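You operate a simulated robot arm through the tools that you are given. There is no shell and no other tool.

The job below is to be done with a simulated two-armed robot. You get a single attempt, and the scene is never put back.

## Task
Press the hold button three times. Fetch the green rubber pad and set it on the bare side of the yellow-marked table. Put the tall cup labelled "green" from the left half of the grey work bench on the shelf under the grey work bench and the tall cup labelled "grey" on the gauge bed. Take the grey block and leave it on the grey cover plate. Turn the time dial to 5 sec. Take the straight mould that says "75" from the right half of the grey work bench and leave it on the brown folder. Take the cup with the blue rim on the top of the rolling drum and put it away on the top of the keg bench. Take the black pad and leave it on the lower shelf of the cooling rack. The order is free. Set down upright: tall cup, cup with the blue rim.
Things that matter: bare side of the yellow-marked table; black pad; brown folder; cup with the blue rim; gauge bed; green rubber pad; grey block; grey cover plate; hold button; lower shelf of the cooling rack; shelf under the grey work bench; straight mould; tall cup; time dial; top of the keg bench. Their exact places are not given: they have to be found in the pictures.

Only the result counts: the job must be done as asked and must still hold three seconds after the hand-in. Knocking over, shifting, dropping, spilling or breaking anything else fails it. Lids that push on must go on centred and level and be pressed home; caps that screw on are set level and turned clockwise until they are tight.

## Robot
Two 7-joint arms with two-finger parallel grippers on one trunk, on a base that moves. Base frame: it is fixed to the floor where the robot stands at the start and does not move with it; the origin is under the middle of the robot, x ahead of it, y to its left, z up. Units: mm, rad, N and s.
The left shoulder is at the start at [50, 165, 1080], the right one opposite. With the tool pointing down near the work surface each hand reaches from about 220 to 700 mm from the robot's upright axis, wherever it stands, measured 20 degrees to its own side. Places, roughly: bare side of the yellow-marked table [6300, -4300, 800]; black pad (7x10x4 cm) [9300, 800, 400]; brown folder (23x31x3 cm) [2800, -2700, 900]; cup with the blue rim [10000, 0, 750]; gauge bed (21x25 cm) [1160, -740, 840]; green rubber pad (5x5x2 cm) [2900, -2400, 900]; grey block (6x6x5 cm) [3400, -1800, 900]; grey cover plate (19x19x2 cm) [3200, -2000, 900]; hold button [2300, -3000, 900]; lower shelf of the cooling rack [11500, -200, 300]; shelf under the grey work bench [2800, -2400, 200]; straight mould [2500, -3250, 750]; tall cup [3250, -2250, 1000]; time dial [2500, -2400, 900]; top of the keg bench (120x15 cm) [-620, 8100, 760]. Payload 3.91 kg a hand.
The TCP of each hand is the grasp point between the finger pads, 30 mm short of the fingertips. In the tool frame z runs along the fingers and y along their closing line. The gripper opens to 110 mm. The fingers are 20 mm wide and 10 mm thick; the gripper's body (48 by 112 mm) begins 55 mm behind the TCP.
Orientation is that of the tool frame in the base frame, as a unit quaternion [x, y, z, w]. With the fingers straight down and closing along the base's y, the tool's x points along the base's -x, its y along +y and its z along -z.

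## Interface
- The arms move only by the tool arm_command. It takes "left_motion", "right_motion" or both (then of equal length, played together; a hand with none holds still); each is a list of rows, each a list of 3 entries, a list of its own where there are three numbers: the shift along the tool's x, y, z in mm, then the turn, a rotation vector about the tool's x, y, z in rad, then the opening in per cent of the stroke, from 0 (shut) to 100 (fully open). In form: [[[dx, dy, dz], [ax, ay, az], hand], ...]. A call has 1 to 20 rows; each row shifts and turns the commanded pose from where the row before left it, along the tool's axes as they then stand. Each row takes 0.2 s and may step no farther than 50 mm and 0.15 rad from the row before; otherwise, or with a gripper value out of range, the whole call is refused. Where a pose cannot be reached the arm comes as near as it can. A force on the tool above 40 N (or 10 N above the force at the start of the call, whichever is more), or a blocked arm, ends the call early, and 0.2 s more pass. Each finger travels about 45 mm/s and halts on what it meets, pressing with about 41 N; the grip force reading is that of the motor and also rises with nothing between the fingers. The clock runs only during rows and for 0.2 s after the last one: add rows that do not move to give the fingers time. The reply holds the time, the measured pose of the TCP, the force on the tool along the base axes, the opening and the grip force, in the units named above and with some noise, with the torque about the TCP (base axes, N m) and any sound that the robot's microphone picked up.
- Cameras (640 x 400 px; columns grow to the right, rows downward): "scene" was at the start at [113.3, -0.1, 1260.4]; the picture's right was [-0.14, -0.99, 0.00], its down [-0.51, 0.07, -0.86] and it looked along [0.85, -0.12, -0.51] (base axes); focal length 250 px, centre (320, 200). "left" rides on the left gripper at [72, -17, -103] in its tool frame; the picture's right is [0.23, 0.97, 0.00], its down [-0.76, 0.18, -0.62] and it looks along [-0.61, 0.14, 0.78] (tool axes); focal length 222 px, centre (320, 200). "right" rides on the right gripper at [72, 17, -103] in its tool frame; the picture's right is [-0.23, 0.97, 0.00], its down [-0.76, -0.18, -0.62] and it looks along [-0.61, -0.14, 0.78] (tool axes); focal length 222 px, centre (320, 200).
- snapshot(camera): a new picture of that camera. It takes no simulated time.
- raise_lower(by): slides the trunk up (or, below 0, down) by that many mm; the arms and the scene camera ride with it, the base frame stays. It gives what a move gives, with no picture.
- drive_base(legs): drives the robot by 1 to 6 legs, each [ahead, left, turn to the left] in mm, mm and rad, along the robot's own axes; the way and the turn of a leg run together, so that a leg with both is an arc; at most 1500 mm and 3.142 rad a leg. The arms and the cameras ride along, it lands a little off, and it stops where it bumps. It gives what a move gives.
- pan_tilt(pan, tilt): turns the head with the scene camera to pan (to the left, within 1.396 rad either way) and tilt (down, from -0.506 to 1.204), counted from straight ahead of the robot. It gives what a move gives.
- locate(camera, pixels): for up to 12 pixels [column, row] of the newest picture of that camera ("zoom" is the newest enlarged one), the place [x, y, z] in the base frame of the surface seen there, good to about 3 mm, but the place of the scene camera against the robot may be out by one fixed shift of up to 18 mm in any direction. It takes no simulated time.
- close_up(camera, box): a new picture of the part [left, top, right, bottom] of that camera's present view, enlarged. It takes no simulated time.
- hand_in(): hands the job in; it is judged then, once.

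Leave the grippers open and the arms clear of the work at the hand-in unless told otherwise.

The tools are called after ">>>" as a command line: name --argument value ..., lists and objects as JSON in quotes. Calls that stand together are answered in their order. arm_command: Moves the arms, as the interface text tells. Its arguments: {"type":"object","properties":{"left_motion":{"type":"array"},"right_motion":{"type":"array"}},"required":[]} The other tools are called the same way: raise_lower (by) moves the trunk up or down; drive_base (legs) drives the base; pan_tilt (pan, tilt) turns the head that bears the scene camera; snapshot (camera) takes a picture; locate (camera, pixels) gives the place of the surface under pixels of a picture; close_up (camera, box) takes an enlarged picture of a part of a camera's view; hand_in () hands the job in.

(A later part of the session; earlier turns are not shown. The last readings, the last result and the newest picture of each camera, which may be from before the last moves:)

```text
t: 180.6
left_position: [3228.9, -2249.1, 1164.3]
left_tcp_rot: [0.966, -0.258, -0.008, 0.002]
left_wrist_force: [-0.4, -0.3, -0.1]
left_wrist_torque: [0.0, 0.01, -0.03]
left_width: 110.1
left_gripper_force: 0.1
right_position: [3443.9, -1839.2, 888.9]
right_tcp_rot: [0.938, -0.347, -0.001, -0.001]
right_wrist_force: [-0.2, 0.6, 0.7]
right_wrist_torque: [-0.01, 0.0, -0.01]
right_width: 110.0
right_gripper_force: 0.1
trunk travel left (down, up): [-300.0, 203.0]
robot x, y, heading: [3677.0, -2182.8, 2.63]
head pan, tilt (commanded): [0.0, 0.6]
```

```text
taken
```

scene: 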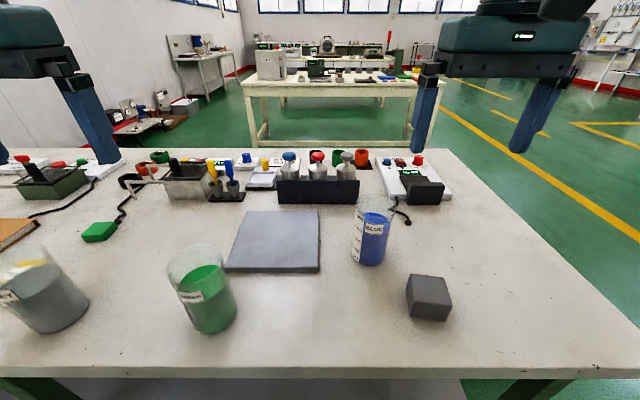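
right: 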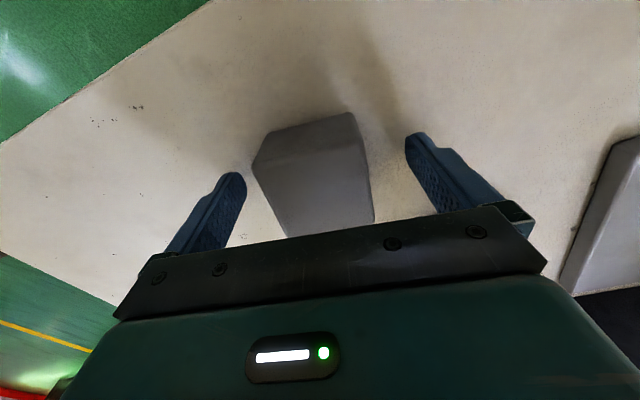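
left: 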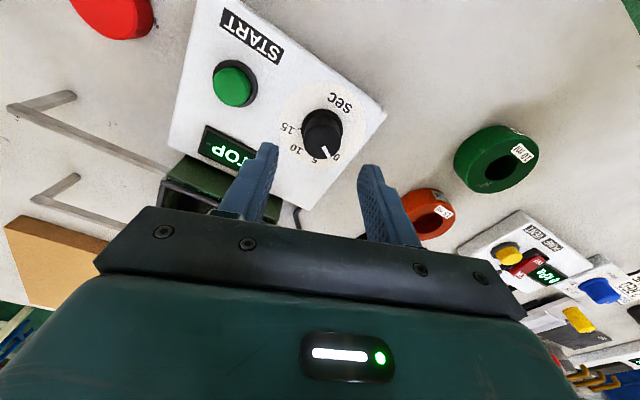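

>>> arm_command --right_motion '[[[0, 0, 0], [0, 0, 0], 70], [[0, 0, 0], [0, 0, 0], 50], [[0, 0, 0], [0, 0, 0], 40], [[0, 0, 0], [0, 0, 0], 30], [[0, 0, 0], [0, 0, 0], 30], [[0, 0, 0], [0, 0, 0], 30]]'

>>> arm_command --right_motion '[[[0, 0, -10], [0, 0, 0], 30], [[0, 0, -30], [0, 0, 0], 30], [[0, 0, -40], [0, 0, 0], 30], [[0, 0, -40], [0, 0, 0], 30], [[0, 0, -40], [0, 0, 0], 30], [[0, 0, -40], [0, 0, 0], 30], [[0, 0, 0], [0, 0, 0], 30]]'

>>> snapshot --camera "right"

```text
t: 182.0
left_position: [3227.8, -2249.1, 1162.9]
left_tcp_rot: [0.966, -0.258, -0.008, 0.002]
left_wrist_force: [-0.5, 0.9, -0.7]
left_wrist_torque: [0.0, -0.02, -0.01]
left_width: 110.3
left_gripper_force: 0.1
right_position: [3442.9, -1839.0, 887.9]
right_tcp_rot: [0.938, -0.346, -0.001, 0.001]
right_wrist_force: [1.6, 3.0, 1.9]
right_wrist_torque: [0.23, -0.23, 0.01]
right_width: 59.2
right_gripper_force: 41.2
trunk travel left (down, up): [-300.0, 203.0]
robot x, y, heading: [3680.2, -2181.3, 2.624]
head pan, tilt (commanded): [0.0, 0.6]
```

```text
t: 183.6
left_position: [3226.9, -2249.3, 1164.4]
left_tcp_rot: [0.966, -0.258, -0.007, 0.002]
left_wrist_force: [0.8, -0.2, -0.7]
left_wrist_torque: [0.05, -0.01, -0.02]
left_width: 110.1
left_gripper_force: 0.1
right_position: [3443.2, -1838.2, 1086.2]
right_tcp_rot: [0.938, -0.346, 0.001, 0.0]
right_wrist_force: [-0.1, -0.5, -6.3]
right_wrist_torque: [0.01, 0.01, -0.01]
right_width: 59.2
right_gripper_force: 41.2
trunk travel left (down, up): [-300.0, 203.0]
robot x, y, heading: [3679.7, -2181.4, 2.624]
head pan, tilt (commanded): [0.0, 0.6]
```

```text
taken
```

right: 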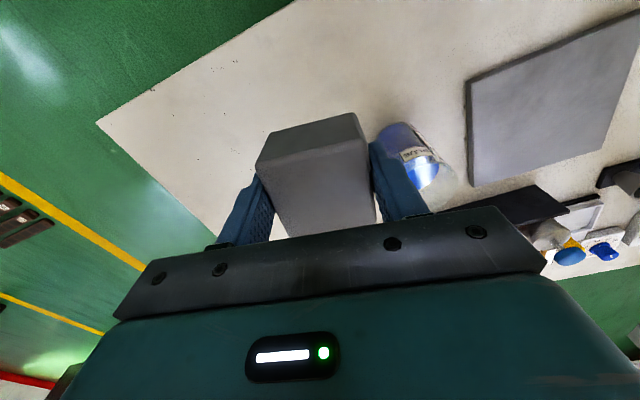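

Block held (0.65 kg), bottom is 36 mm below TCP. Plate centre ≈ [3158,-2000]. Drive left 282 mm, then look.

>>> drive_base --legs '[[0, 282, 0]]'

>>> snapshot --camera "scene"

>>> snapshot --camera "right"

```text
t: 186.7
left_position: [3089.1, -2495.5, 1164.5]
left_tcp_rot: [0.966, -0.257, -0.007, 0.002]
left_wrist_force: [0.4, 0.3, -0.3]
left_wrist_torque: [-0.01, 0.01, 0.01]
left_width: 110.2
left_gripper_force: 0.0
right_position: [3303.9, -2083.4, 1087.3]
right_tcp_rot: [0.939, -0.345, 0.0, 0.0]
right_wrist_force: [0.9, -0.4, -6.3]
right_wrist_torque: [-0.02, -0.01, 0.02]
right_width: 59.1
right_gripper_force: 40.9
trunk travel left (down, up): [-300.0, 203.0]
robot x, y, heading: [3541.8, -2427.3, 2.627]
head pan, tilt (commanded): [0.0, 0.6]
```

```text
taken
```

scene: 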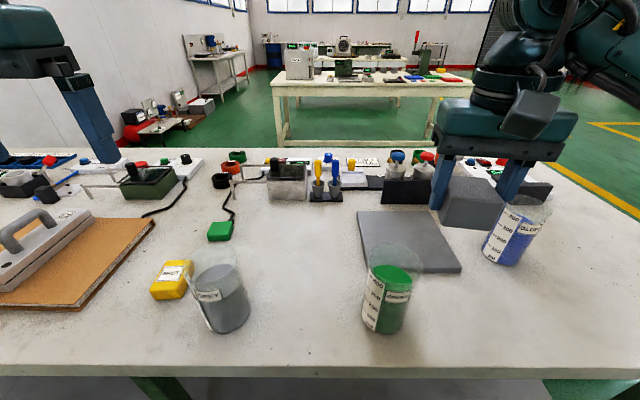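

```text
taken
```

right: 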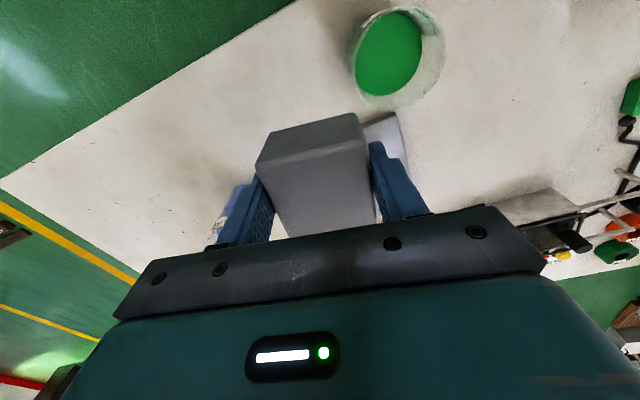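

Move the block ahead 168 mm over the plate (rotating back 0.19 rad to square), staying at z≈1087.

>>> arm_command --right_motion '[[[0, 0, 0], [0, 0, -0.1], 30], [[0, 0, 0], [0, 0, -0.09], 30], [[-42, 0, 0], [0, 0, 0], 30], [[-42, 0, 0], [0, 0, 0], 30], [[-42, 0, 0], [0, 0, 0], 30], [[-42, 0, 0], [0, 0, 0], 30], [[0, 0, 0], [0, 0, 0], 30]]'

>>> snapshot --camera "right"

>>> snapshot --camera "scene"

```text
t: 188.3
left_position: [3089.3, -2495.8, 1163.8]
left_tcp_rot: [0.966, -0.257, -0.007, 0.001]
left_wrist_force: [-0.5, -0.1, 0.4]
left_wrist_torque: [0.03, -0.04, 0.02]
left_width: 110.0
left_gripper_force: 0.1
right_position: [3157.4, -2000.7, 1088.0]
right_tcp_rot: [0.967, -0.254, 0.0, 0.0]
right_wrist_force: [0.8, -0.6, -7.1]
right_wrist_torque: [0.02, -0.02, 0.0]
right_width: 59.0
right_gripper_force: 40.9
trunk travel left (down, up): [-300.0, 203.0]
robot x, y, heading: [3542.6, -2423.0, 2.626]
head pan, tilt (commanded): [0.0, 0.6]
```

```text
taken
```

right: 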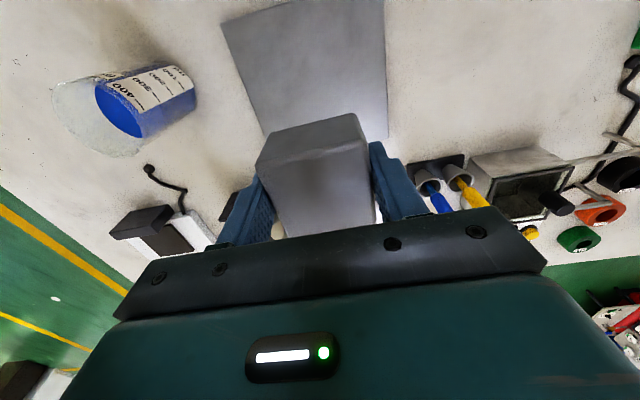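

```text
taken
```

scene: 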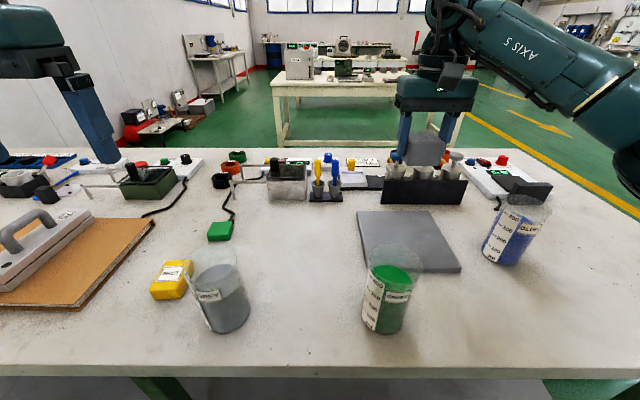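

>>> locate --camera "right" --pixels '[[225, 28], [380, 3], [262, 130], [386, 135], [300, 60], [240, 70], [384, 70], [278, 230]]'

>>> locate --camera "scene" --pixels '[[358, 213], [430, 213], [461, 270], [385, 268], [410, 240], [430, 190], [425, 170], [396, 160]]'

```text
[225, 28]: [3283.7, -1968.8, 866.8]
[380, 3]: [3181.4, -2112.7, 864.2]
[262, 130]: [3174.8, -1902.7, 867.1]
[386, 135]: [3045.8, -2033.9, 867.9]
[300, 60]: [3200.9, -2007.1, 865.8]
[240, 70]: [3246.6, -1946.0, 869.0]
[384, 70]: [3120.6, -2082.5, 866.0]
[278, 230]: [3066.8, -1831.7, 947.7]
```

```text
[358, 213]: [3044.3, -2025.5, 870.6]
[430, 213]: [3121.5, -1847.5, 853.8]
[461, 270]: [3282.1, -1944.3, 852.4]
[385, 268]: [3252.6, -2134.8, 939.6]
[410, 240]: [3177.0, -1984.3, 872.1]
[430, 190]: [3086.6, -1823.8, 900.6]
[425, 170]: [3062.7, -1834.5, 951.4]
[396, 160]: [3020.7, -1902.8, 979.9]
```

Plate centre ≈ [3153,-1995], top 867. Adjust slightly and lower the block to just above the plate.

>>> arm_command --right_motion '[[[-5, -2, 40], [0, 0, 0], 30], [[0, 0, 45], [0, 0, 0], 30], [[0, 0, 45], [0, 0, 0], 30], [[0, 0, 35], [0, 0, 0], 30], [[0, 0, 11], [0, 0, 0], 30], [[0, 0, 0], [0, 0, 0], 30]]'

>>> snapshot --camera "scene"

```text
t: 189.7
left_position: [3089.4, -2494.2, 1163.0]
left_tcp_rot: [0.967, -0.256, -0.007, 0.001]
left_wrist_force: [-0.4, -0.1, 0.2]
left_wrist_torque: [-0.01, -0.04, -0.01]
left_width: 110.0
left_gripper_force: 0.0
right_position: [3153.5, -1995.9, 911.1]
right_tcp_rot: [0.967, -0.254, 0.0, 0.0]
right_wrist_force: [0.2, 0.7, -6.8]
right_wrist_torque: [0.02, -0.01, -0.03]
right_width: 59.0
right_gripper_force: 41.1
trunk travel left (down, up): [-300.0, 203.0]
robot x, y, heading: [3544.2, -2428.0, 2.628]
head pan, tilt (commanded): [0.0, 0.6]
```

```text
taken
```

scene: 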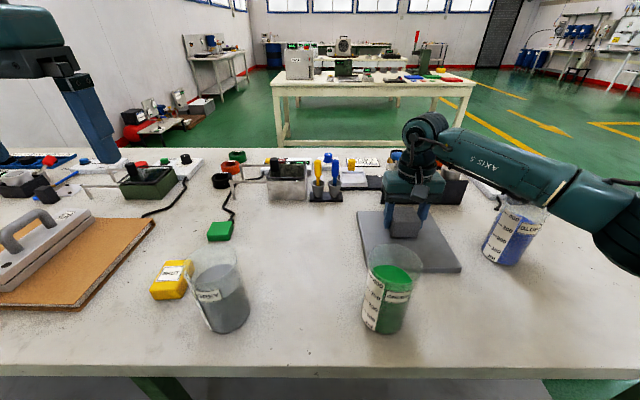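

Block is over the plate's middle. Lower in small steps to contact.

>>> arm_command --right_motion '[[[0, 0, 3], [0, 0, 0], 30], [[0, 0, 2], [0, 0, 0], 30], [[0, 0, 1], [0, 0, 0], 30], [[0, 0, 0], [0, 0, 0], 30]]'

```text
t: 190.7
left_position: [3089.7, -2495.0, 1163.5]
left_tcp_rot: [0.967, -0.256, -0.007, 0.0]
left_wrist_force: [0.5, -0.1, 0.1]
left_wrist_torque: [0.03, 0.0, 0.0]
left_width: 109.9
left_gripper_force: 0.0
right_position: [3154.0, -1996.5, 905.4]
right_tcp_rot: [0.967, -0.253, -0.001, 0.0]
right_wrist_force: [-1.1, 0.2, 3.0]
right_wrist_torque: [0.11, -0.38, 0.02]
right_width: 58.9
right_gripper_force: 41.1
trunk travel left (down, up): [-300.0, 203.0]
robot x, y, heading: [3542.8, -2426.2, 2.623]
head pan, tilt (commanded): [0.0, 0.6]
```

Contact (force rose from −6.8 to +3 N). Open and lift away.

>>> arm_command --right_motion '[[[0, 0, 0], [0, 0, 0], 56], [[0, 0, 0], [0, 0, 0], 70], [[0, 0, 0], [0, 0, 0], 80], [[0, 0, 0], [0, 0, 0], 80], [[0, 0, -20], [0, 0, 0], 80], [[0, 0, -40], [0, 0, 0], 80], [[0, 0, -45], [0, 0, 0], 80], [[0, 0, -45], [0, 0, 0], 100], [[0, 0, -45], [0, 0, 0], 100], [[0, 0, -45], [0, 0, 0], 100]]'

>>> snapshot --camera "scene"

>>> snapshot --camera "right"

```text
t: 192.9
left_position: [3089.3, -2494.5, 1164.6]
left_tcp_rot: [0.967, -0.256, -0.008, 0.0]
left_wrist_force: [-0.3, 0.0, -0.3]
left_wrist_torque: [0.03, 0.02, -0.02]
left_width: 109.9
left_gripper_force: 0.0
right_position: [3151.9, -1996.9, 1147.6]
right_tcp_rot: [0.967, -0.253, 0.001, -0.001]
right_wrist_force: [-0.1, -0.1, -0.4]
right_wrist_torque: [0.03, 0.02, -0.01]
right_width: 110.0
right_gripper_force: 0.0
trunk travel left (down, up): [-300.0, 203.0]
robot x, y, heading: [3537.7, -2427.4, 2.626]
head pan, tilt (commanded): [0.0, 0.6]
```

```text
taken
```

scene: 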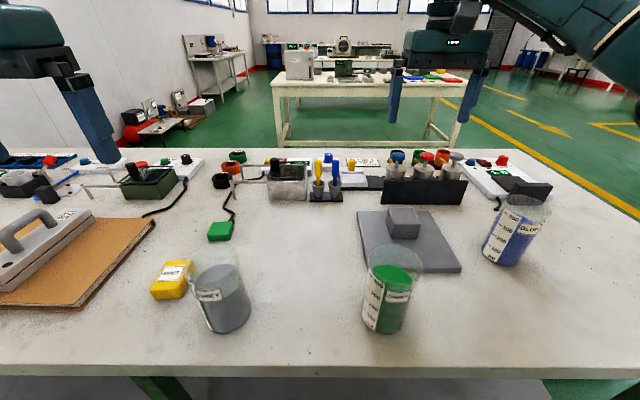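

```text
taken
```

right: 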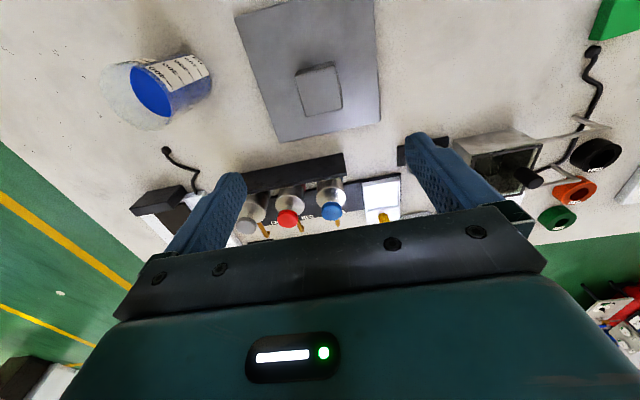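

Block sits on the plate. Next the cups: I'll retract the right hand, back off ~230 mm, and look at the cups, bench edge and shelf from behind.

>>> arm_command --right_motion '[[[45, 0, 0], [0, 0, 0], 100], [[45, 0, 0], [0, 0, 0], 100], [[45, 0, 0], [0, 0, 0], 100], [[30, 0, 0], [0, 0, 0], 100]]'

>>> drive_base --legs '[[-230, 0, -0.005]]'

>>> pan_tilt --pan 0.0 --tilt 0.8

>>> snapshot --camera "scene"

```text
t: 193.9
left_position: [3089.1, -2495.9, 1163.8]
left_tcp_rot: [0.967, -0.256, -0.007, 0.002]
left_wrist_force: [1.1, 0.3, 0.3]
left_wrist_torque: [-0.01, -0.01, 0.0]
left_width: 109.9
left_gripper_force: 0.1
right_position: [3298.5, -2076.3, 1143.2]
right_tcp_rot: [0.967, -0.254, 0.0, 0.0]
right_wrist_force: [-0.2, -0.3, -0.1]
right_wrist_torque: [-0.01, -0.02, -0.02]
right_width: 109.8
right_gripper_force: 0.0
trunk travel left (down, up): [-300.0, 203.0]
robot x, y, heading: [3540.9, -2429.1, 2.628]
head pan, tilt (commanded): [0.0, 0.6]
```

```text
t: 195.6
left_position: [3286.1, -2605.4, 1163.5]
left_tcp_rot: [0.965, -0.261, -0.009, 0.001]
left_wrist_force: [-0.1, -0.5, -0.3]
left_wrist_torque: [0.01, -0.01, 0.01]
left_width: 110.1
left_gripper_force: 0.1
right_position: [3499.1, -2188.3, 1143.5]
right_tcp_rot: [0.966, -0.259, 0.0, 0.0]
right_wrist_force: [1.3, 0.2, -0.5]
right_wrist_torque: [0.02, 0.02, -0.01]
right_width: 110.1
right_gripper_force: 0.0
trunk travel left (down, up): [-300.0, 203.0]
robot x, y, heading: [3742.8, -2539.9, 2.614]
head pan, tilt (commanded): [0.0, 0.6]
```

```text
t: 196.3
left_position: [3286.2, -2604.1, 1163.6]
left_tcp_rot: [0.965, -0.262, -0.008, 0.001]
left_wrist_force: [-1.2, -0.7, 0.0]
left_wrist_torque: [0.02, 0.01, 0.0]
left_width: 110.1
left_gripper_force: 0.1
right_position: [3498.4, -2187.8, 1144.7]
right_tcp_rot: [0.966, -0.258, 0.0, 0.0]
right_wrist_force: [-0.4, 0.1, 0.3]
right_wrist_torque: [-0.04, 0.03, 0.03]
right_width: 110.3
right_gripper_force: 0.0
trunk travel left (down, up): [-300.0, 203.0]
robot x, y, heading: [3738.8, -2537.8, 2.625]
head pan, tilt (commanded): [0.0, 0.799]
```

```text
taken
```

scene: 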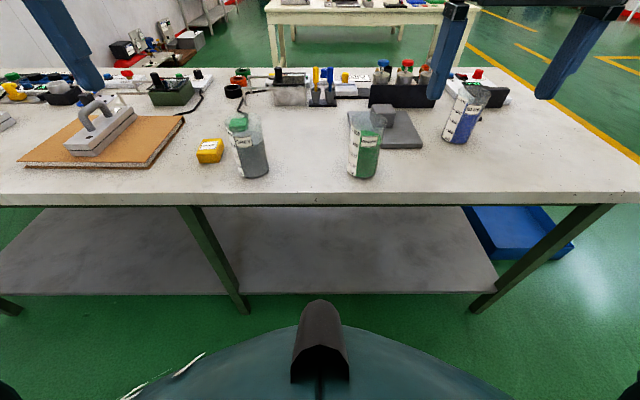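

Good view of bench and shelf. Locate shelf edge, bench edge, legs, and cup points.

>>> locate --camera "scene" --pixels '[[370, 290], [450, 290], [300, 290], [240, 305], [480, 300], [370, 193], [370, 203], [365, 250], [360, 165], [355, 120], [247, 165], [240, 127]]'

>>> close_up --camera "scene" --box '[200, 90, 500, 220]'

```text
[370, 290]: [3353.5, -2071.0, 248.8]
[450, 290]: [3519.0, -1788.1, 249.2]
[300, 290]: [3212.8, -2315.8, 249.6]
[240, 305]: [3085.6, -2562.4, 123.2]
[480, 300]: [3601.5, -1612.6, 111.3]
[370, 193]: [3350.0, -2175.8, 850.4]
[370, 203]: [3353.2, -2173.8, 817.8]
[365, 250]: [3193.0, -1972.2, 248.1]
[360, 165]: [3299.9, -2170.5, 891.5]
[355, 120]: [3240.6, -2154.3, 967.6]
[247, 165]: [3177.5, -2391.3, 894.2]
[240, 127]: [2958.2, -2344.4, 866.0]
```

```text
2.13 times, centred on (350, 155) of scene
```

zoom: 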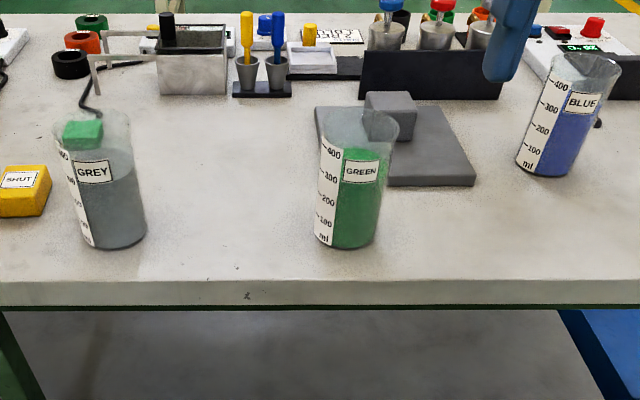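

>>> snapshot --camera "right"

>>> snapshot --camera "left"

```text
taken
```

right: 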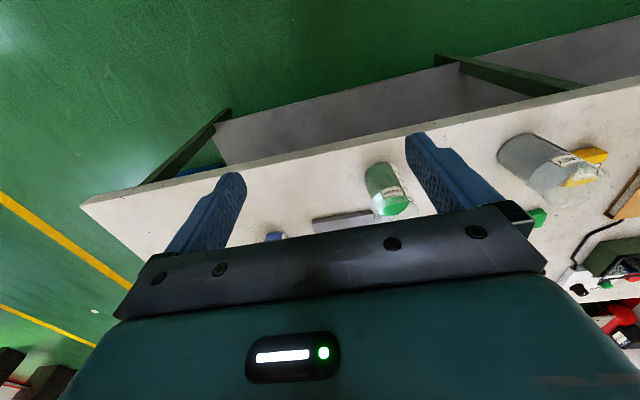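

```text
taken
```

left: 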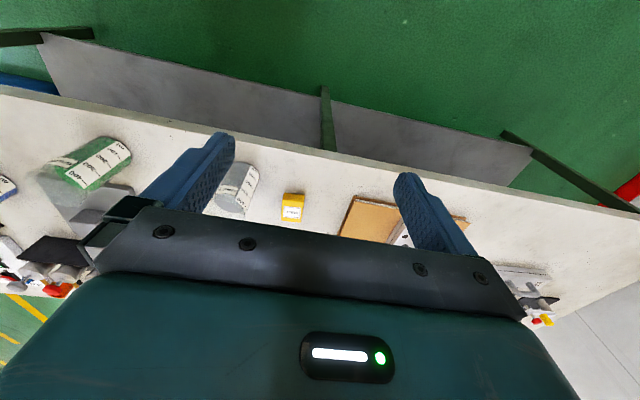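

>>> close_up --camera "right" --box '[340, 140, 430, 230]'

>>> locate --camera "zoom" --pixels '[[300, 110], [330, 180], [350, 230], [300, 60], [240, 150], [400, 150]]'

>>> close_up --camera "left" --box '[190, 140, 280, 230]'

>>> locate --camera "zoom" --pixels '[[330, 120], [300, 180], [360, 150], [340, 90], [250, 180], [370, 200]]'

```text
4.44 times, centred on (385, 185) of right
```

zoom: 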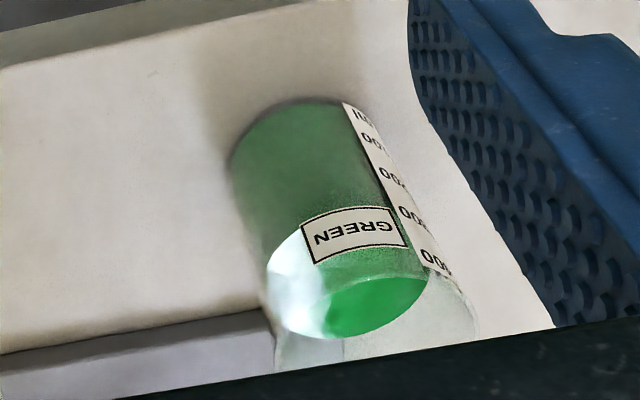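

```text
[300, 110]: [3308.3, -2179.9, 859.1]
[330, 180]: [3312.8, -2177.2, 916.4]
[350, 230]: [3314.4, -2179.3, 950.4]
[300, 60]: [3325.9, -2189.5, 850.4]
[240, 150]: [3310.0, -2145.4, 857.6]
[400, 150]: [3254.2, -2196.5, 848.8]
```

```text
4.44 times, centred on (235, 185) of left
```

zoom: 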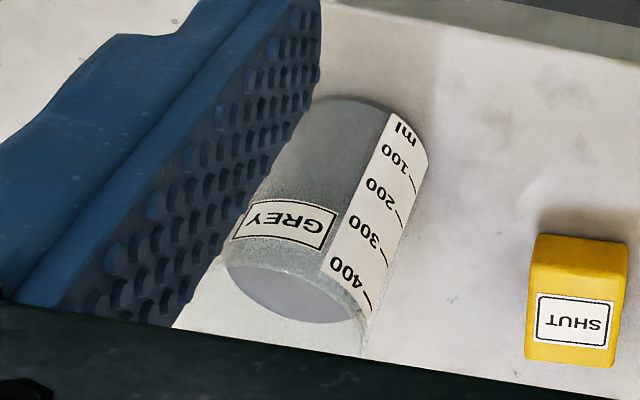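

```text
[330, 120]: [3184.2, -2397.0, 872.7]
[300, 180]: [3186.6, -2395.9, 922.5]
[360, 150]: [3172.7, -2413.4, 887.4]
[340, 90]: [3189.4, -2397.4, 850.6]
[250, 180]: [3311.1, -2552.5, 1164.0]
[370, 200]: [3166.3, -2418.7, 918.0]
```

I want the cups' axes precisely. Move both hands ~130 mm ahead so the wrist cameras look down into the cups.

>>> arm_command --right_motion '[[[-45, 0, 0], [0, 0, 0], 100], [[-45, 0, 0], [0, 0, 0], 100], [[-45, 0, 0], [0, 0, 0], 100], [[0, 0, 0], [0, 0, 0], 100]]' --left_motion '[[[0, -30, 0], [0, 0, 0], 100], [[0, -30, 0], [0, 0, 0], 100], [[0, -20, 0], [0, 0, 0], 100], [[0, 0, 0], [0, 0, 0], 100]]'

>>> snapshot --camera "right"

>>> snapshot --camera "left"

```text
t: 197.3
left_position: [3329.0, -2534.5, 1163.5]
left_tcp_rot: [0.965, -0.262, -0.008, 0.001]
left_wrist_force: [0.2, 0.0, -0.1]
left_wrist_torque: [0.02, 0.02, 0.01]
left_width: 109.9
left_gripper_force: 0.0
right_position: [3379.1, -2121.2, 1145.1]
right_tcp_rot: [0.966, -0.259, 0.0, 0.0]
right_wrist_force: [-0.1, 0.1, 0.2]
right_wrist_torque: [0.02, 0.02, -0.03]
right_width: 110.0
right_gripper_force: 0.0
trunk travel left (down, up): [-300.0, 203.0]
robot x, y, heading: [3737.2, -2539.1, 2.616]
head pan, tilt (commanded): [0.0, 0.799]
```

```text
taken
```

right: 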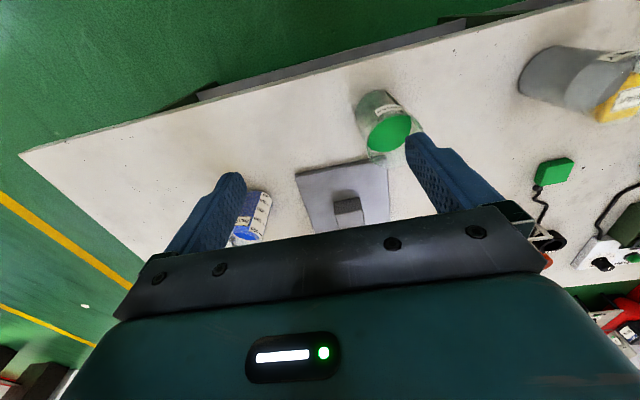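

```text
taken
```

left: 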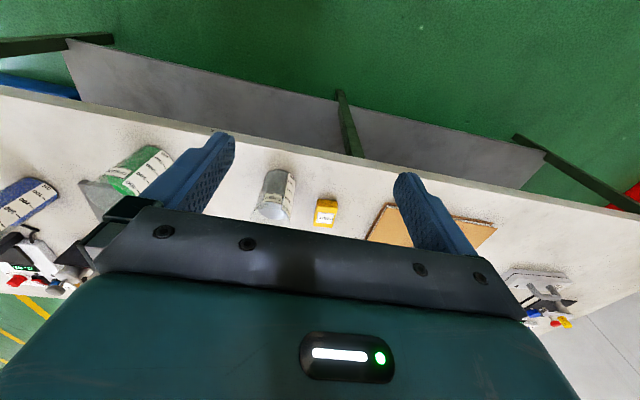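

>>> close_up --camera "right" --box '[340, 75, 440, 175]'

>>> locate --camera "right" --pixels '[[389, 132], [372, 130], [406, 127], [389, 118], [389, 147], [380, 100], [353, 108]]'

```text
4.00 times, centred on (390, 125) of right
```

zoom: 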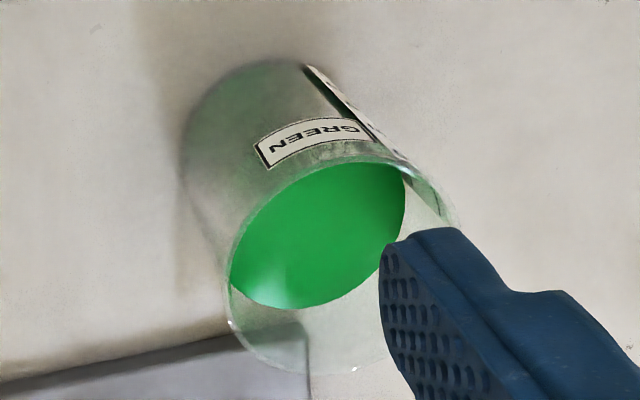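

```text
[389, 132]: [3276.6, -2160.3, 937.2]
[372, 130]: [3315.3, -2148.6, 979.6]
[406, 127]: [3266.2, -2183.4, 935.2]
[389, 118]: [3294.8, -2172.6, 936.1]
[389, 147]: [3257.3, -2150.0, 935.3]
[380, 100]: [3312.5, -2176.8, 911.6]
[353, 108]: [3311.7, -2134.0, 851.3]
```

>>> locate --camera "zoom" --pixels '[[236, 278], [400, 192], [335, 168], [290, 303], [318, 237], [270, 200], [370, 265], [240, 330], [265, 365], [230, 250], [425, 180], [350, 370]]'

```text
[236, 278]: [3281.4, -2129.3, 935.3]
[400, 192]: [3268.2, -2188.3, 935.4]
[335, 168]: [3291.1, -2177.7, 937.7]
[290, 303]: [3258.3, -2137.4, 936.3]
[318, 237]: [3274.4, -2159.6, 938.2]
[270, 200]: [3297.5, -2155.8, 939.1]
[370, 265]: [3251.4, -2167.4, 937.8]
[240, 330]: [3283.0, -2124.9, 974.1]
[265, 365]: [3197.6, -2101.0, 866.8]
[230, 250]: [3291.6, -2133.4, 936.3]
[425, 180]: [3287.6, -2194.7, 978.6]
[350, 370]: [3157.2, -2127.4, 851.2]
```

Green cup axis ≈ [3274.6,-2159.3], radius ~33–37, base z 851, rim z≈980. I'll pitch the right hand toward horizontal (fingers pointing to the bench) to grasp the cup from the side. First half of the pitch.

>>> arm_command --right_motion '[[[0, 0, 0], [0, -0.14, 0], 100], [[0, 0, 0], [0, -0.14, 0], 100], [[0, 0, 0], [0, -0.14, 0], 100], [[0, 0, 0], [0, -0.14, 0], 100], [[0, 0, 0], [0, -0.14, 0], 100], [[0, 0, 0], [0, 0, 0], 100]]'

>>> snapshot --camera "scene"

```text
t: 198.7
left_position: [3327.7, -2535.2, 1164.7]
left_tcp_rot: [0.965, -0.261, -0.007, 0.0]
left_wrist_force: [0.6, 0.1, 0.1]
left_wrist_torque: [0.02, 0.01, -0.01]
left_width: 109.9
left_gripper_force: 0.1
right_position: [3380.7, -2120.7, 1144.5]
right_tcp_rot: [0.907, -0.243, -0.332, -0.089]
right_wrist_force: [0.3, 0.5, 0.4]
right_wrist_torque: [-0.02, 0.0, -0.02]
right_width: 110.0
right_gripper_force: 0.1
trunk travel left (down, up): [-300.0, 203.0]
robot x, y, heading: [3740.3, -2537.9, 2.616]
head pan, tilt (commanded): [0.0, 0.799]
```

```text
taken
```

scene: 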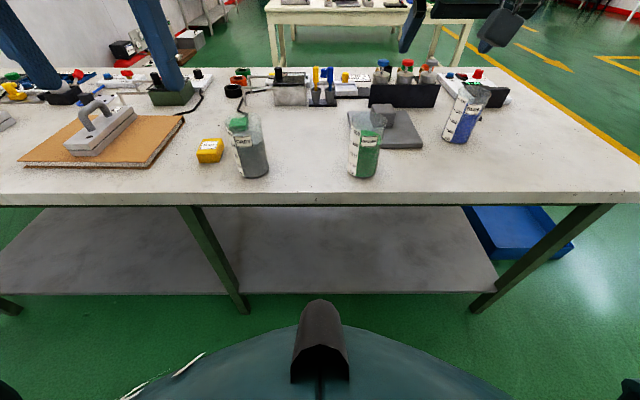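

Pitch works (fingers now 40° forward). Continue to ~80°.

>>> arm_command --right_motion '[[[0, 0, 0], [0, -0.14, 0], 100], [[0, 0, 0], [0, -0.14, 0], 100], [[0, 0, 0], [0, -0.14, 0], 100], [[0, 0, 0], [0, -0.14, 0], 100], [[0, 0, 0], [0, -0.14, 0], 100], [[0, 0, 0], [0, 0, 0], 100]]'

>>> pan_tilt --pan -0.3 --tilt 0.5

>>> snapshot --camera "scene"

>>> snapshot --camera "right"

```text
t: 200.1
left_position: [3329.4, -2534.6, 1164.2]
left_tcp_rot: [0.965, -0.261, -0.007, 0.001]
left_wrist_force: [-0.3, 0.2, -0.3]
left_wrist_torque: [-0.02, -0.01, 0.0]
left_width: 110.1
left_gripper_force: 0.1
right_position: [3381.4, -2120.5, 1144.5]
right_tcp_rot: [0.738, -0.198, -0.623, -0.167]
right_wrist_force: [-0.5, 0.4, -0.9]
right_wrist_torque: [-0.03, 0.01, 0.03]
right_width: 110.0
right_gripper_force: 0.1
trunk travel left (down, up): [-300.0, 203.0]
robot x, y, heading: [3741.7, -2539.2, 2.619]
head pan, tilt (commanded): [0.0, 0.799]
```

```text
t: 200.9
left_position: [3328.7, -2535.0, 1162.6]
left_tcp_rot: [0.965, -0.261, -0.008, 0.0]
left_wrist_force: [0.9, 0.2, -0.4]
left_wrist_torque: [-0.02, 0.02, 0.02]
left_width: 110.0
left_gripper_force: 0.1
right_position: [3382.5, -2120.8, 1143.3]
right_tcp_rot: [0.739, -0.198, -0.622, -0.167]
right_wrist_force: [-0.7, -0.6, 0.6]
right_wrist_torque: [0.01, -0.04, 0.01]
right_width: 110.2
right_gripper_force: 0.0
trunk travel left (down, up): [-300.0, 203.0]
robot x, y, heading: [3738.9, -2539.8, 2.621]
head pan, tilt (commanded): [-0.3, 0.499]
```

```text
taken
```

scene: 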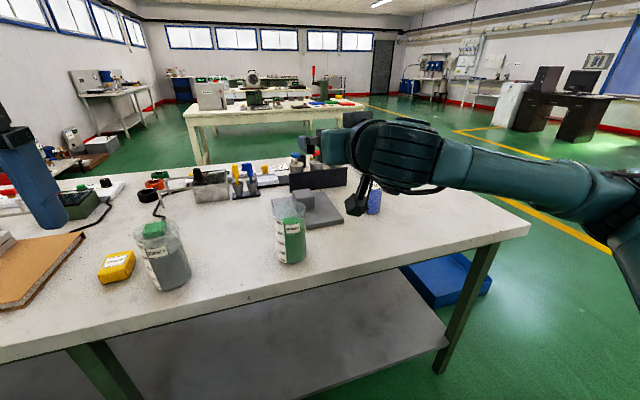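

```text
taken
```

right: 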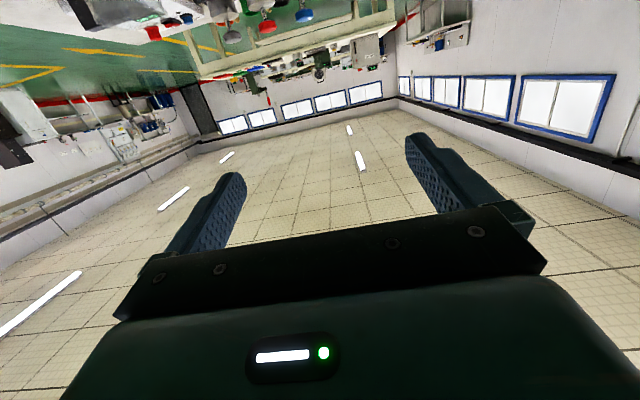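

The right hand is now nearly horizontal. Back off 100 mm for arm room, then bring the hand behind the green cup at grasp height.

>>> drive_base --legs '[[-100, 0, 0]]'

```text
t: 202.1
left_position: [3416.6, -2586.3, 1163.9]
left_tcp_rot: [0.965, -0.261, -0.008, 0.001]
left_wrist_force: [-0.1, -1.0, -0.1]
left_wrist_torque: [0.01, 0.02, 0.0]
left_width: 109.9
left_gripper_force: 0.1
right_position: [3469.7, -2172.4, 1144.8]
right_tcp_rot: [0.739, -0.198, -0.622, -0.167]
right_wrist_force: [0.2, 0.5, 0.7]
right_wrist_torque: [-0.01, 0.0, 0.0]
right_width: 110.0
right_gripper_force: 0.1
trunk travel left (down, up): [-300.0, 203.0]
robot x, y, heading: [3826.6, -2590.2, 2.619]
head pan, tilt (commanded): [-0.3, 0.499]
```

>>> arm_command --right_motion '[[[40, 17.2, 10], [0, 0, 0], 100], [[40, 17.2, 10], [0, 0, 0], 100], [[40, 17.2, 10], [0, 0, 0], 100], [[40, 17.2, 10], [0, 0, 0], 100], [[39, 17.2, 10], [0, 0, 0], 100], [[0, 0, 0], [0, 0, 0], 100]]'

>>> pan_tilt --pan -0.2 --tilt 0.7

>>> snapshot --camera "scene"

>>> snapshot --camera "right"

```text
t: 203.5
left_position: [3417.3, -2586.1, 1164.2]
left_tcp_rot: [0.965, -0.262, -0.008, 0.001]
left_wrist_force: [-0.4, -0.1, 0.1]
left_wrist_torque: [-0.01, 0.01, -0.01]
left_width: 109.8
left_gripper_force: 0.0
right_position: [3411.9, -2240.8, 942.1]
right_tcp_rot: [0.739, -0.2, -0.621, -0.169]
right_wrist_force: [-0.1, 0.2, 0.8]
right_wrist_torque: [0.02, 0.0, -0.01]
right_width: 109.9
right_gripper_force: 0.0
right hand out of reach, approached as far as the arm can: row 5
trunk travel left (down, up): [-300.0, 203.0]
robot x, y, heading: [3831.2, -2592.3, 2.622]
head pan, tilt (commanded): [-0.3, 0.499]
```

```text
t: 204.2
left_position: [3415.5, -2585.2, 1163.7]
left_tcp_rot: [0.965, -0.261, -0.008, 0.0]
left_wrist_force: [-0.5, 0.9, 0.5]
left_wrist_torque: [0.02, 0.03, 0.05]
left_width: 110.0
left_gripper_force: 0.1
right_position: [3411.5, -2241.8, 941.6]
right_tcp_rot: [0.739, -0.2, -0.621, -0.168]
right_wrist_force: [1.2, -0.1, -0.4]
right_wrist_torque: [-0.01, -0.03, 0.02]
right_width: 110.1
right_gripper_force: 0.0
trunk travel left (down, up): [-300.0, 203.0]
robot x, y, heading: [3829.2, -2588.3, 2.617]
head pan, tilt (commanded): [-0.201, 0.7]
```

```text
taken
```

scene: 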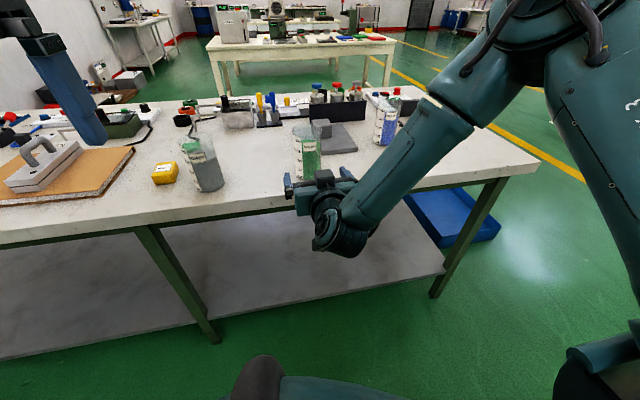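

```text
taken
```

right: 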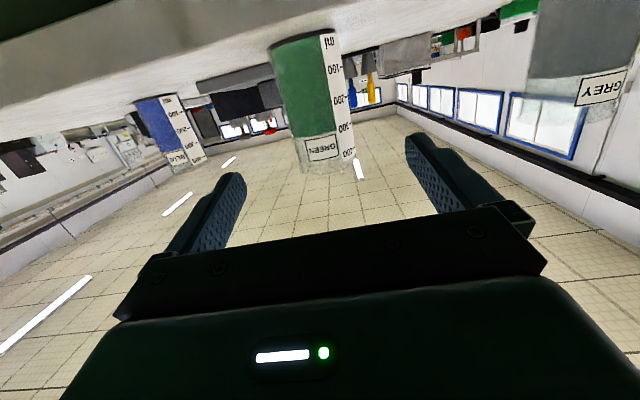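

The cup stands between the open fingers in the wrist view. Advance horizontally ~155 mm (small lateral fix), in two stages.

>>> arm_command --right_motion '[[[-6.6, -1, 38.4], [0, 0, 0], 100], [[-6.6, -1, 38.4], [0, 0, 0], 100], [[0, 0, 0], [0, 0, 0], 100]]'

>>> snapshot --camera "right"

>>> close_up --camera "scene" --box '[250, 90, 410, 260]'

```text
t: 205.0
left_position: [3415.7, -2586.4, 1164.0]
left_tcp_rot: [0.965, -0.261, -0.007, 0.0]
left_wrist_force: [-0.4, -0.7, -0.3]
left_wrist_torque: [-0.01, -0.01, -0.02]
left_width: 109.9
left_gripper_force: 0.0
right_position: [3343.9, -2206.3, 945.0]
right_tcp_rot: [0.74, -0.2, -0.62, -0.169]
right_wrist_force: [0.1, 0.4, 0.3]
right_wrist_torque: [0.0, -0.01, 0.05]
right_width: 110.0
right_gripper_force: 0.0
right hand out of reach, approached as far as the arm can: row 1, 2
trunk travel left (down, up): [-300.0, 203.0]
robot x, y, heading: [3825.3, -2590.8, 2.62]
head pan, tilt (commanded): [-0.201, 0.7]
```

```text
taken
```

right: 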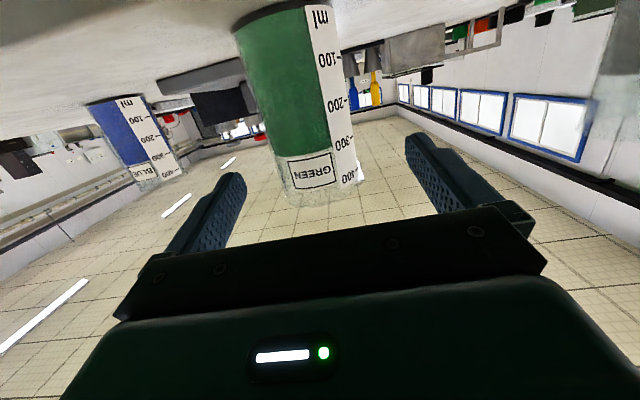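

```text
2.35 times, centred on (330, 175) of scene
```

zoom: 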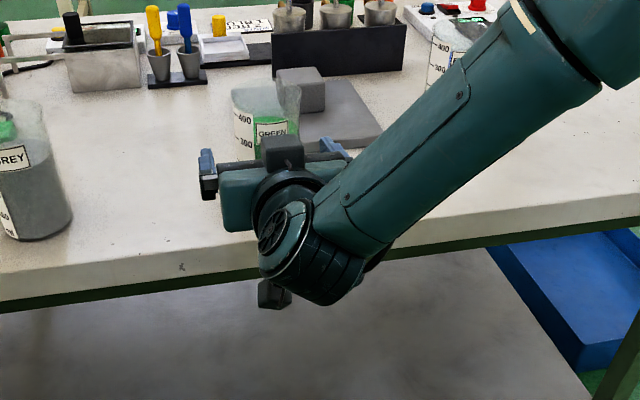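

Slight drift (reach limit), lateral offset −6 mm. Continue forward 78 mm with lateral correction.

>>> arm_command --right_motion '[[[-2, -3, 26], [0, 0, 0], 100], [[-2, -3, 26], [0, 0, 0], 100], [[-2, 0, 26], [0, 0, 0], 100], [[0, 0, 0], [0, 0, 0], 100]]'

>>> snapshot --camera "right"

>>> close_up --camera "scene" --box '[250, 90, 410, 260]'

```text
t: 206.0
left_position: [3414.9, -2585.7, 1164.3]
left_tcp_rot: [0.966, -0.26, -0.008, 0.0]
left_wrist_force: [-0.5, -0.1, -0.2]
left_wrist_torque: [0.02, 0.0, -0.01]
left_width: 110.0
left_gripper_force: 0.1
right_position: [3274.6, -2167.9, 941.9]
right_tcp_rot: [0.74, -0.201, -0.619, -0.169]
right_wrist_force: [-0.9, 0.3, 0.3]
right_wrist_torque: [0.03, 0.0, -0.02]
right_width: 109.9
right_gripper_force: 0.1
right hand out of reach, approached as far as the arm can: row 1
trunk travel left (down, up): [-300.0, 203.0]
robot x, y, heading: [3825.9, -2589.7, 2.615]
head pan, tilt (commanded): [-0.201, 0.7]
```

```text
taken
```

right: 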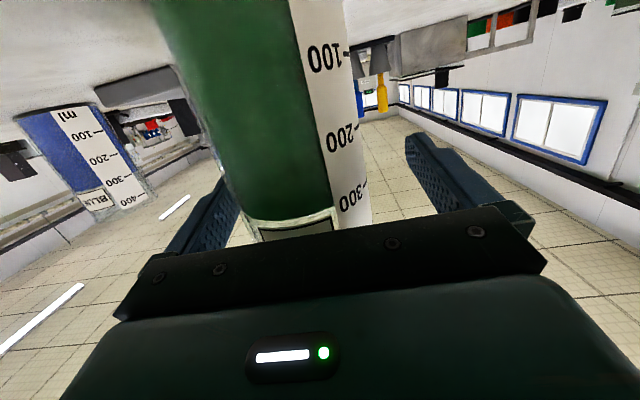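

```text
2.35 times, centred on (330, 175) of scene
```

zoom: 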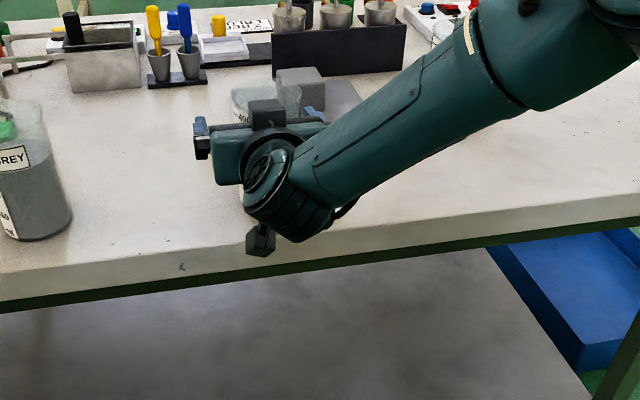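

The cup is nearer to one finger; shift laterally −7 mm, then close gently.

>>> arm_command --right_motion '[[[0, -7, 0], [0, 0, 0], 100], [[0, 0, 0], [0, 0, 0], 100]]'

>>> snapshot --camera "right"

```text
t: 206.6
left_position: [3414.8, -2584.7, 1163.2]
left_tcp_rot: [0.965, -0.261, -0.007, 0.001]
left_wrist_force: [-1.0, -0.4, -0.1]
left_wrist_torque: [0.02, 0.0, -0.01]
left_width: 110.1
left_gripper_force: 0.0
right_position: [3275.5, -2163.3, 944.6]
right_tcp_rot: [0.741, -0.201, -0.619, -0.169]
right_wrist_force: [-0.6, -0.2, 0.0]
right_wrist_torque: [0.01, 0.0, -0.02]
right_width: 109.7
right_gripper_force: 0.0
right hand out of reach, approached as far as the arm can: row 1
trunk travel left (down, up): [-300.0, 203.0]
robot x, y, heading: [3825.6, -2593.9, 2.617]
head pan, tilt (commanded): [-0.201, 0.7]
```

```text
taken
```

right: 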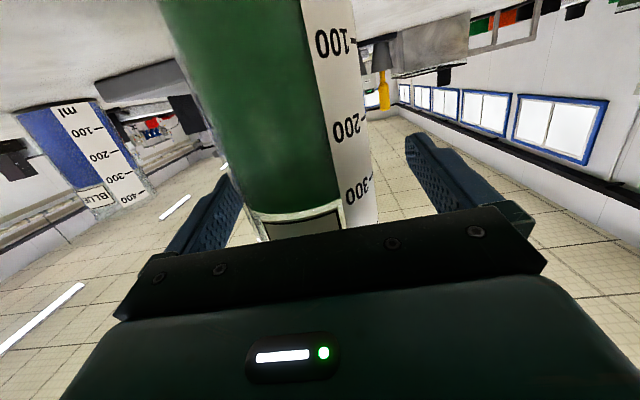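

>>> arm_command --right_motion '[[[1, -4, 0], [0, 0, 0], 100], [[0, 0, 0], [0, 0, 0], 92], [[0, 0, 0], [0, 0, 0], 84], [[0, 0, 0], [0, 0, 0], 80], [[0, 0, 0], [0, 0, 0], 80]]'

>>> snapshot --camera "right"

```text
t: 207.8
left_position: [3415.6, -2584.4, 1164.5]
left_tcp_rot: [0.965, -0.261, -0.007, 0.0]
left_wrist_force: [0.4, 0.3, -0.2]
left_wrist_torque: [-0.02, -0.03, 0.01]
left_width: 110.1
left_gripper_force: 0.0
right_position: [3276.0, -2163.1, 945.0]
right_tcp_rot: [0.741, -0.2, -0.619, -0.168]
right_wrist_force: [-0.1, -1.2, 0.0]
right_wrist_torque: [-0.03, 0.0, 0.01]
right_width: 88.1
right_gripper_force: 0.2
right hand out of reach, approached as far as the arm can: row 1
trunk travel left (down, up): [-300.0, 203.0]
robot x, y, heading: [3828.2, -2592.3, 2.615]
head pan, tilt (commanded): [-0.201, 0.7]
```

```text
taken
```

right: 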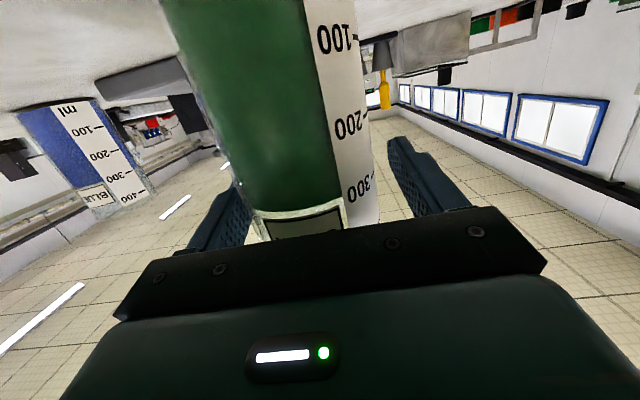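

The arm is at a limit; reduce pitch by 0.1 rad and retry the small lateral shift.

>>> arm_command --right_motion '[[[0, 0, 0], [0, 0.06, 0], 80], [[0, 0, 0], [0, 0.06, 0], 80], [[0, 0, 0], [0, 0, 0], 80]]'

```text
t: 208.6
left_position: [3414.8, -2586.5, 1163.4]
left_tcp_rot: [0.965, -0.261, -0.008, 0.0]
left_wrist_force: [0.3, 0.2, 0.8]
left_wrist_torque: [0.0, -0.01, -0.01]
left_width: 110.1
left_gripper_force: 0.2
right_position: [3277.5, -2163.5, 945.6]
right_tcp_rot: [0.775, -0.207, -0.577, -0.153]
right_wrist_force: [-0.8, -0.3, -0.2]
right_wrist_torque: [0.0, -0.02, 0.0]
right_width: 87.8
right_gripper_force: 0.0
trunk travel left (down, up): [-300.0, 203.0]
robot x, y, heading: [3825.1, -2591.4, 2.616]
head pan, tilt (commanded): [-0.201, 0.7]
```

Reach is fine now. Small shift −2.2 mm lateral and 3 mm forward, then close.

>>> arm_command --right_motion '[[[0, -2.2, 3], [0, 0, 0], 80], [[0, 0, 0], [0, 0, 0], 72], [[0, 0, 0], [0, 0, 0], 66], [[0, 0, 0], [0, 0, 0], 62], [[0, 0, 0], [0, 0, 0], 60], [[0, 0, 0], [0, 0, 0], 58]]'

>>> snapshot --camera "right"

```text
t: 210.0
left_position: [3415.6, -2585.2, 1162.9]
left_tcp_rot: [0.965, -0.262, -0.008, 0.002]
left_wrist_force: [-0.5, -0.6, 0.3]
left_wrist_torque: [0.02, 0.0, 0.03]
left_width: 110.0
left_gripper_force: 0.1
right_position: [3274.6, -2159.2, 944.7]
right_tcp_rot: [0.775, -0.207, -0.576, -0.154]
right_wrist_force: [0.4, 2.0, 1.8]
right_wrist_torque: [0.0, 0.08, -0.03]
right_width: 73.7
right_gripper_force: 41.1
trunk travel left (down, up): [-300.0, 203.0]
robot x, y, heading: [3826.7, -2596.8, 2.618]
head pan, tilt (commanded): [-0.201, 0.7]
```

```text
taken
```

right: 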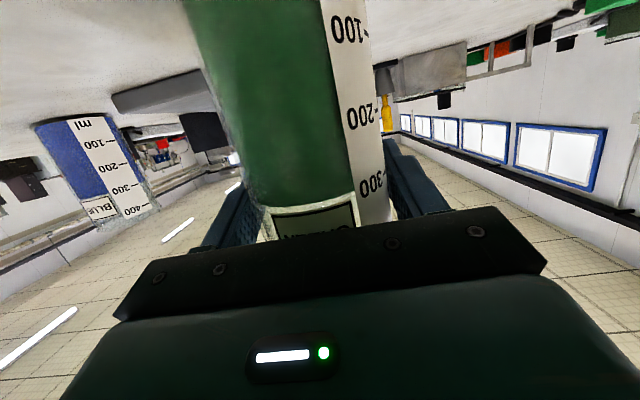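

Cup gripped (73.7 mm). Lift straight up slowly and check the load.

>>> arm_command --right_motion '[[[-4.8, 0, -1.4], [0, 0, 0], 58], [[-9.6, 0, -2.9], [0, 0, 0], 58], [[-19.1, 0, -5.7], [0, 0, 0], 58], [[-19.1, 0, -5.7], [0, 0, 0], 58], [[0, 0, 0], [0, 0, 0], 58]]'

>>> snapshot --camera "right"

>>> snapshot --camera "scene"

```text
t: 211.2
left_position: [3415.2, -2585.3, 1163.2]
left_tcp_rot: [0.965, -0.262, -0.008, 0.001]
left_wrist_force: [0.1, -0.5, -0.2]
left_wrist_torque: [0.03, 0.01, 0.01]
left_width: 109.9
left_gripper_force: 0.0
right_position: [3273.6, -2159.6, 999.1]
right_tcp_rot: [0.775, -0.208, -0.576, -0.156]
right_wrist_force: [-0.5, 0.4, -4.1]
right_wrist_torque: [0.01, 0.04, 0.01]
right_width: 73.7
right_gripper_force: 41.0
trunk travel left (down, up): [-300.0, 203.0]
robot x, y, heading: [3825.3, -2591.3, 2.619]
head pan, tilt (commanded): [-0.201, 0.7]
```

```text
taken
```

right: 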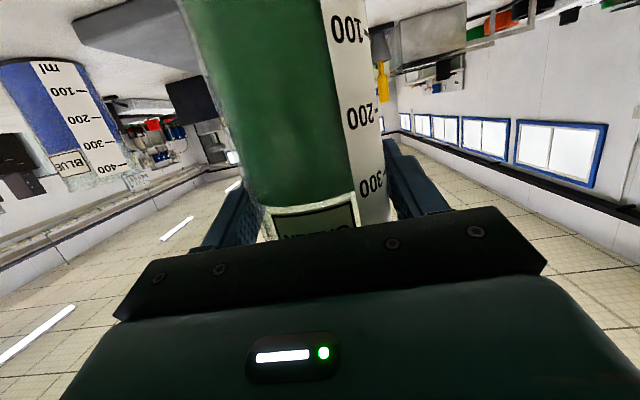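

```text
taken
```

scene: 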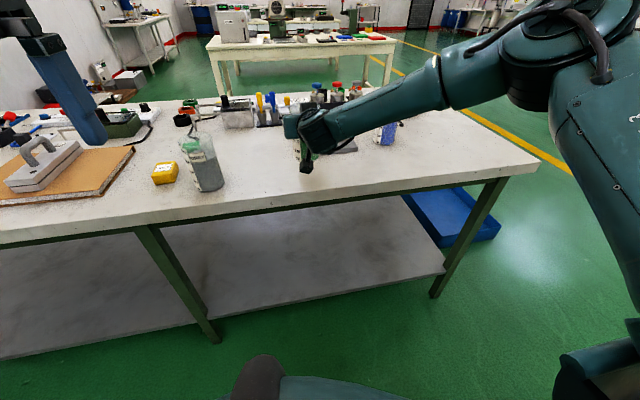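

Cup is lifted and steady (~0.4 kg). Back away 140 mm so the cup clears the bench edge.

>>> drive_base --legs '[[-150, 0, 0]]'

>>> snapshot --camera "scene"

```text
t: 212.6
left_position: [3542.9, -2659.0, 1164.0]
left_tcp_rot: [0.965, -0.262, -0.007, 0.001]
left_wrist_force: [-0.3, 0.4, 0.2]
left_wrist_torque: [-0.01, 0.03, 0.02]
left_width: 109.9
left_gripper_force: 0.1
right_position: [3403.0, -2235.1, 998.2]
right_tcp_rot: [0.775, -0.207, -0.577, -0.154]
right_wrist_force: [0.1, -0.6, -3.9]
right_wrist_torque: [0.0, -0.01, 0.01]
right_width: 73.5
right_gripper_force: 41.1
trunk travel left (down, up): [-300.0, 203.0]
robot x, y, heading: [3953.6, -2664.7, 2.616]
head pan, tilt (commanded): [-0.201, 0.7]
```

```text
taken
```

scene: 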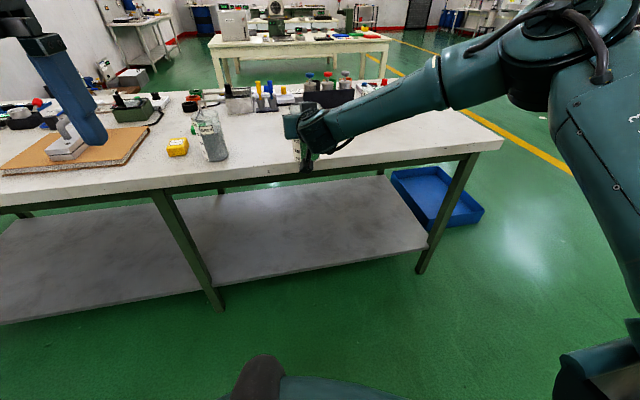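

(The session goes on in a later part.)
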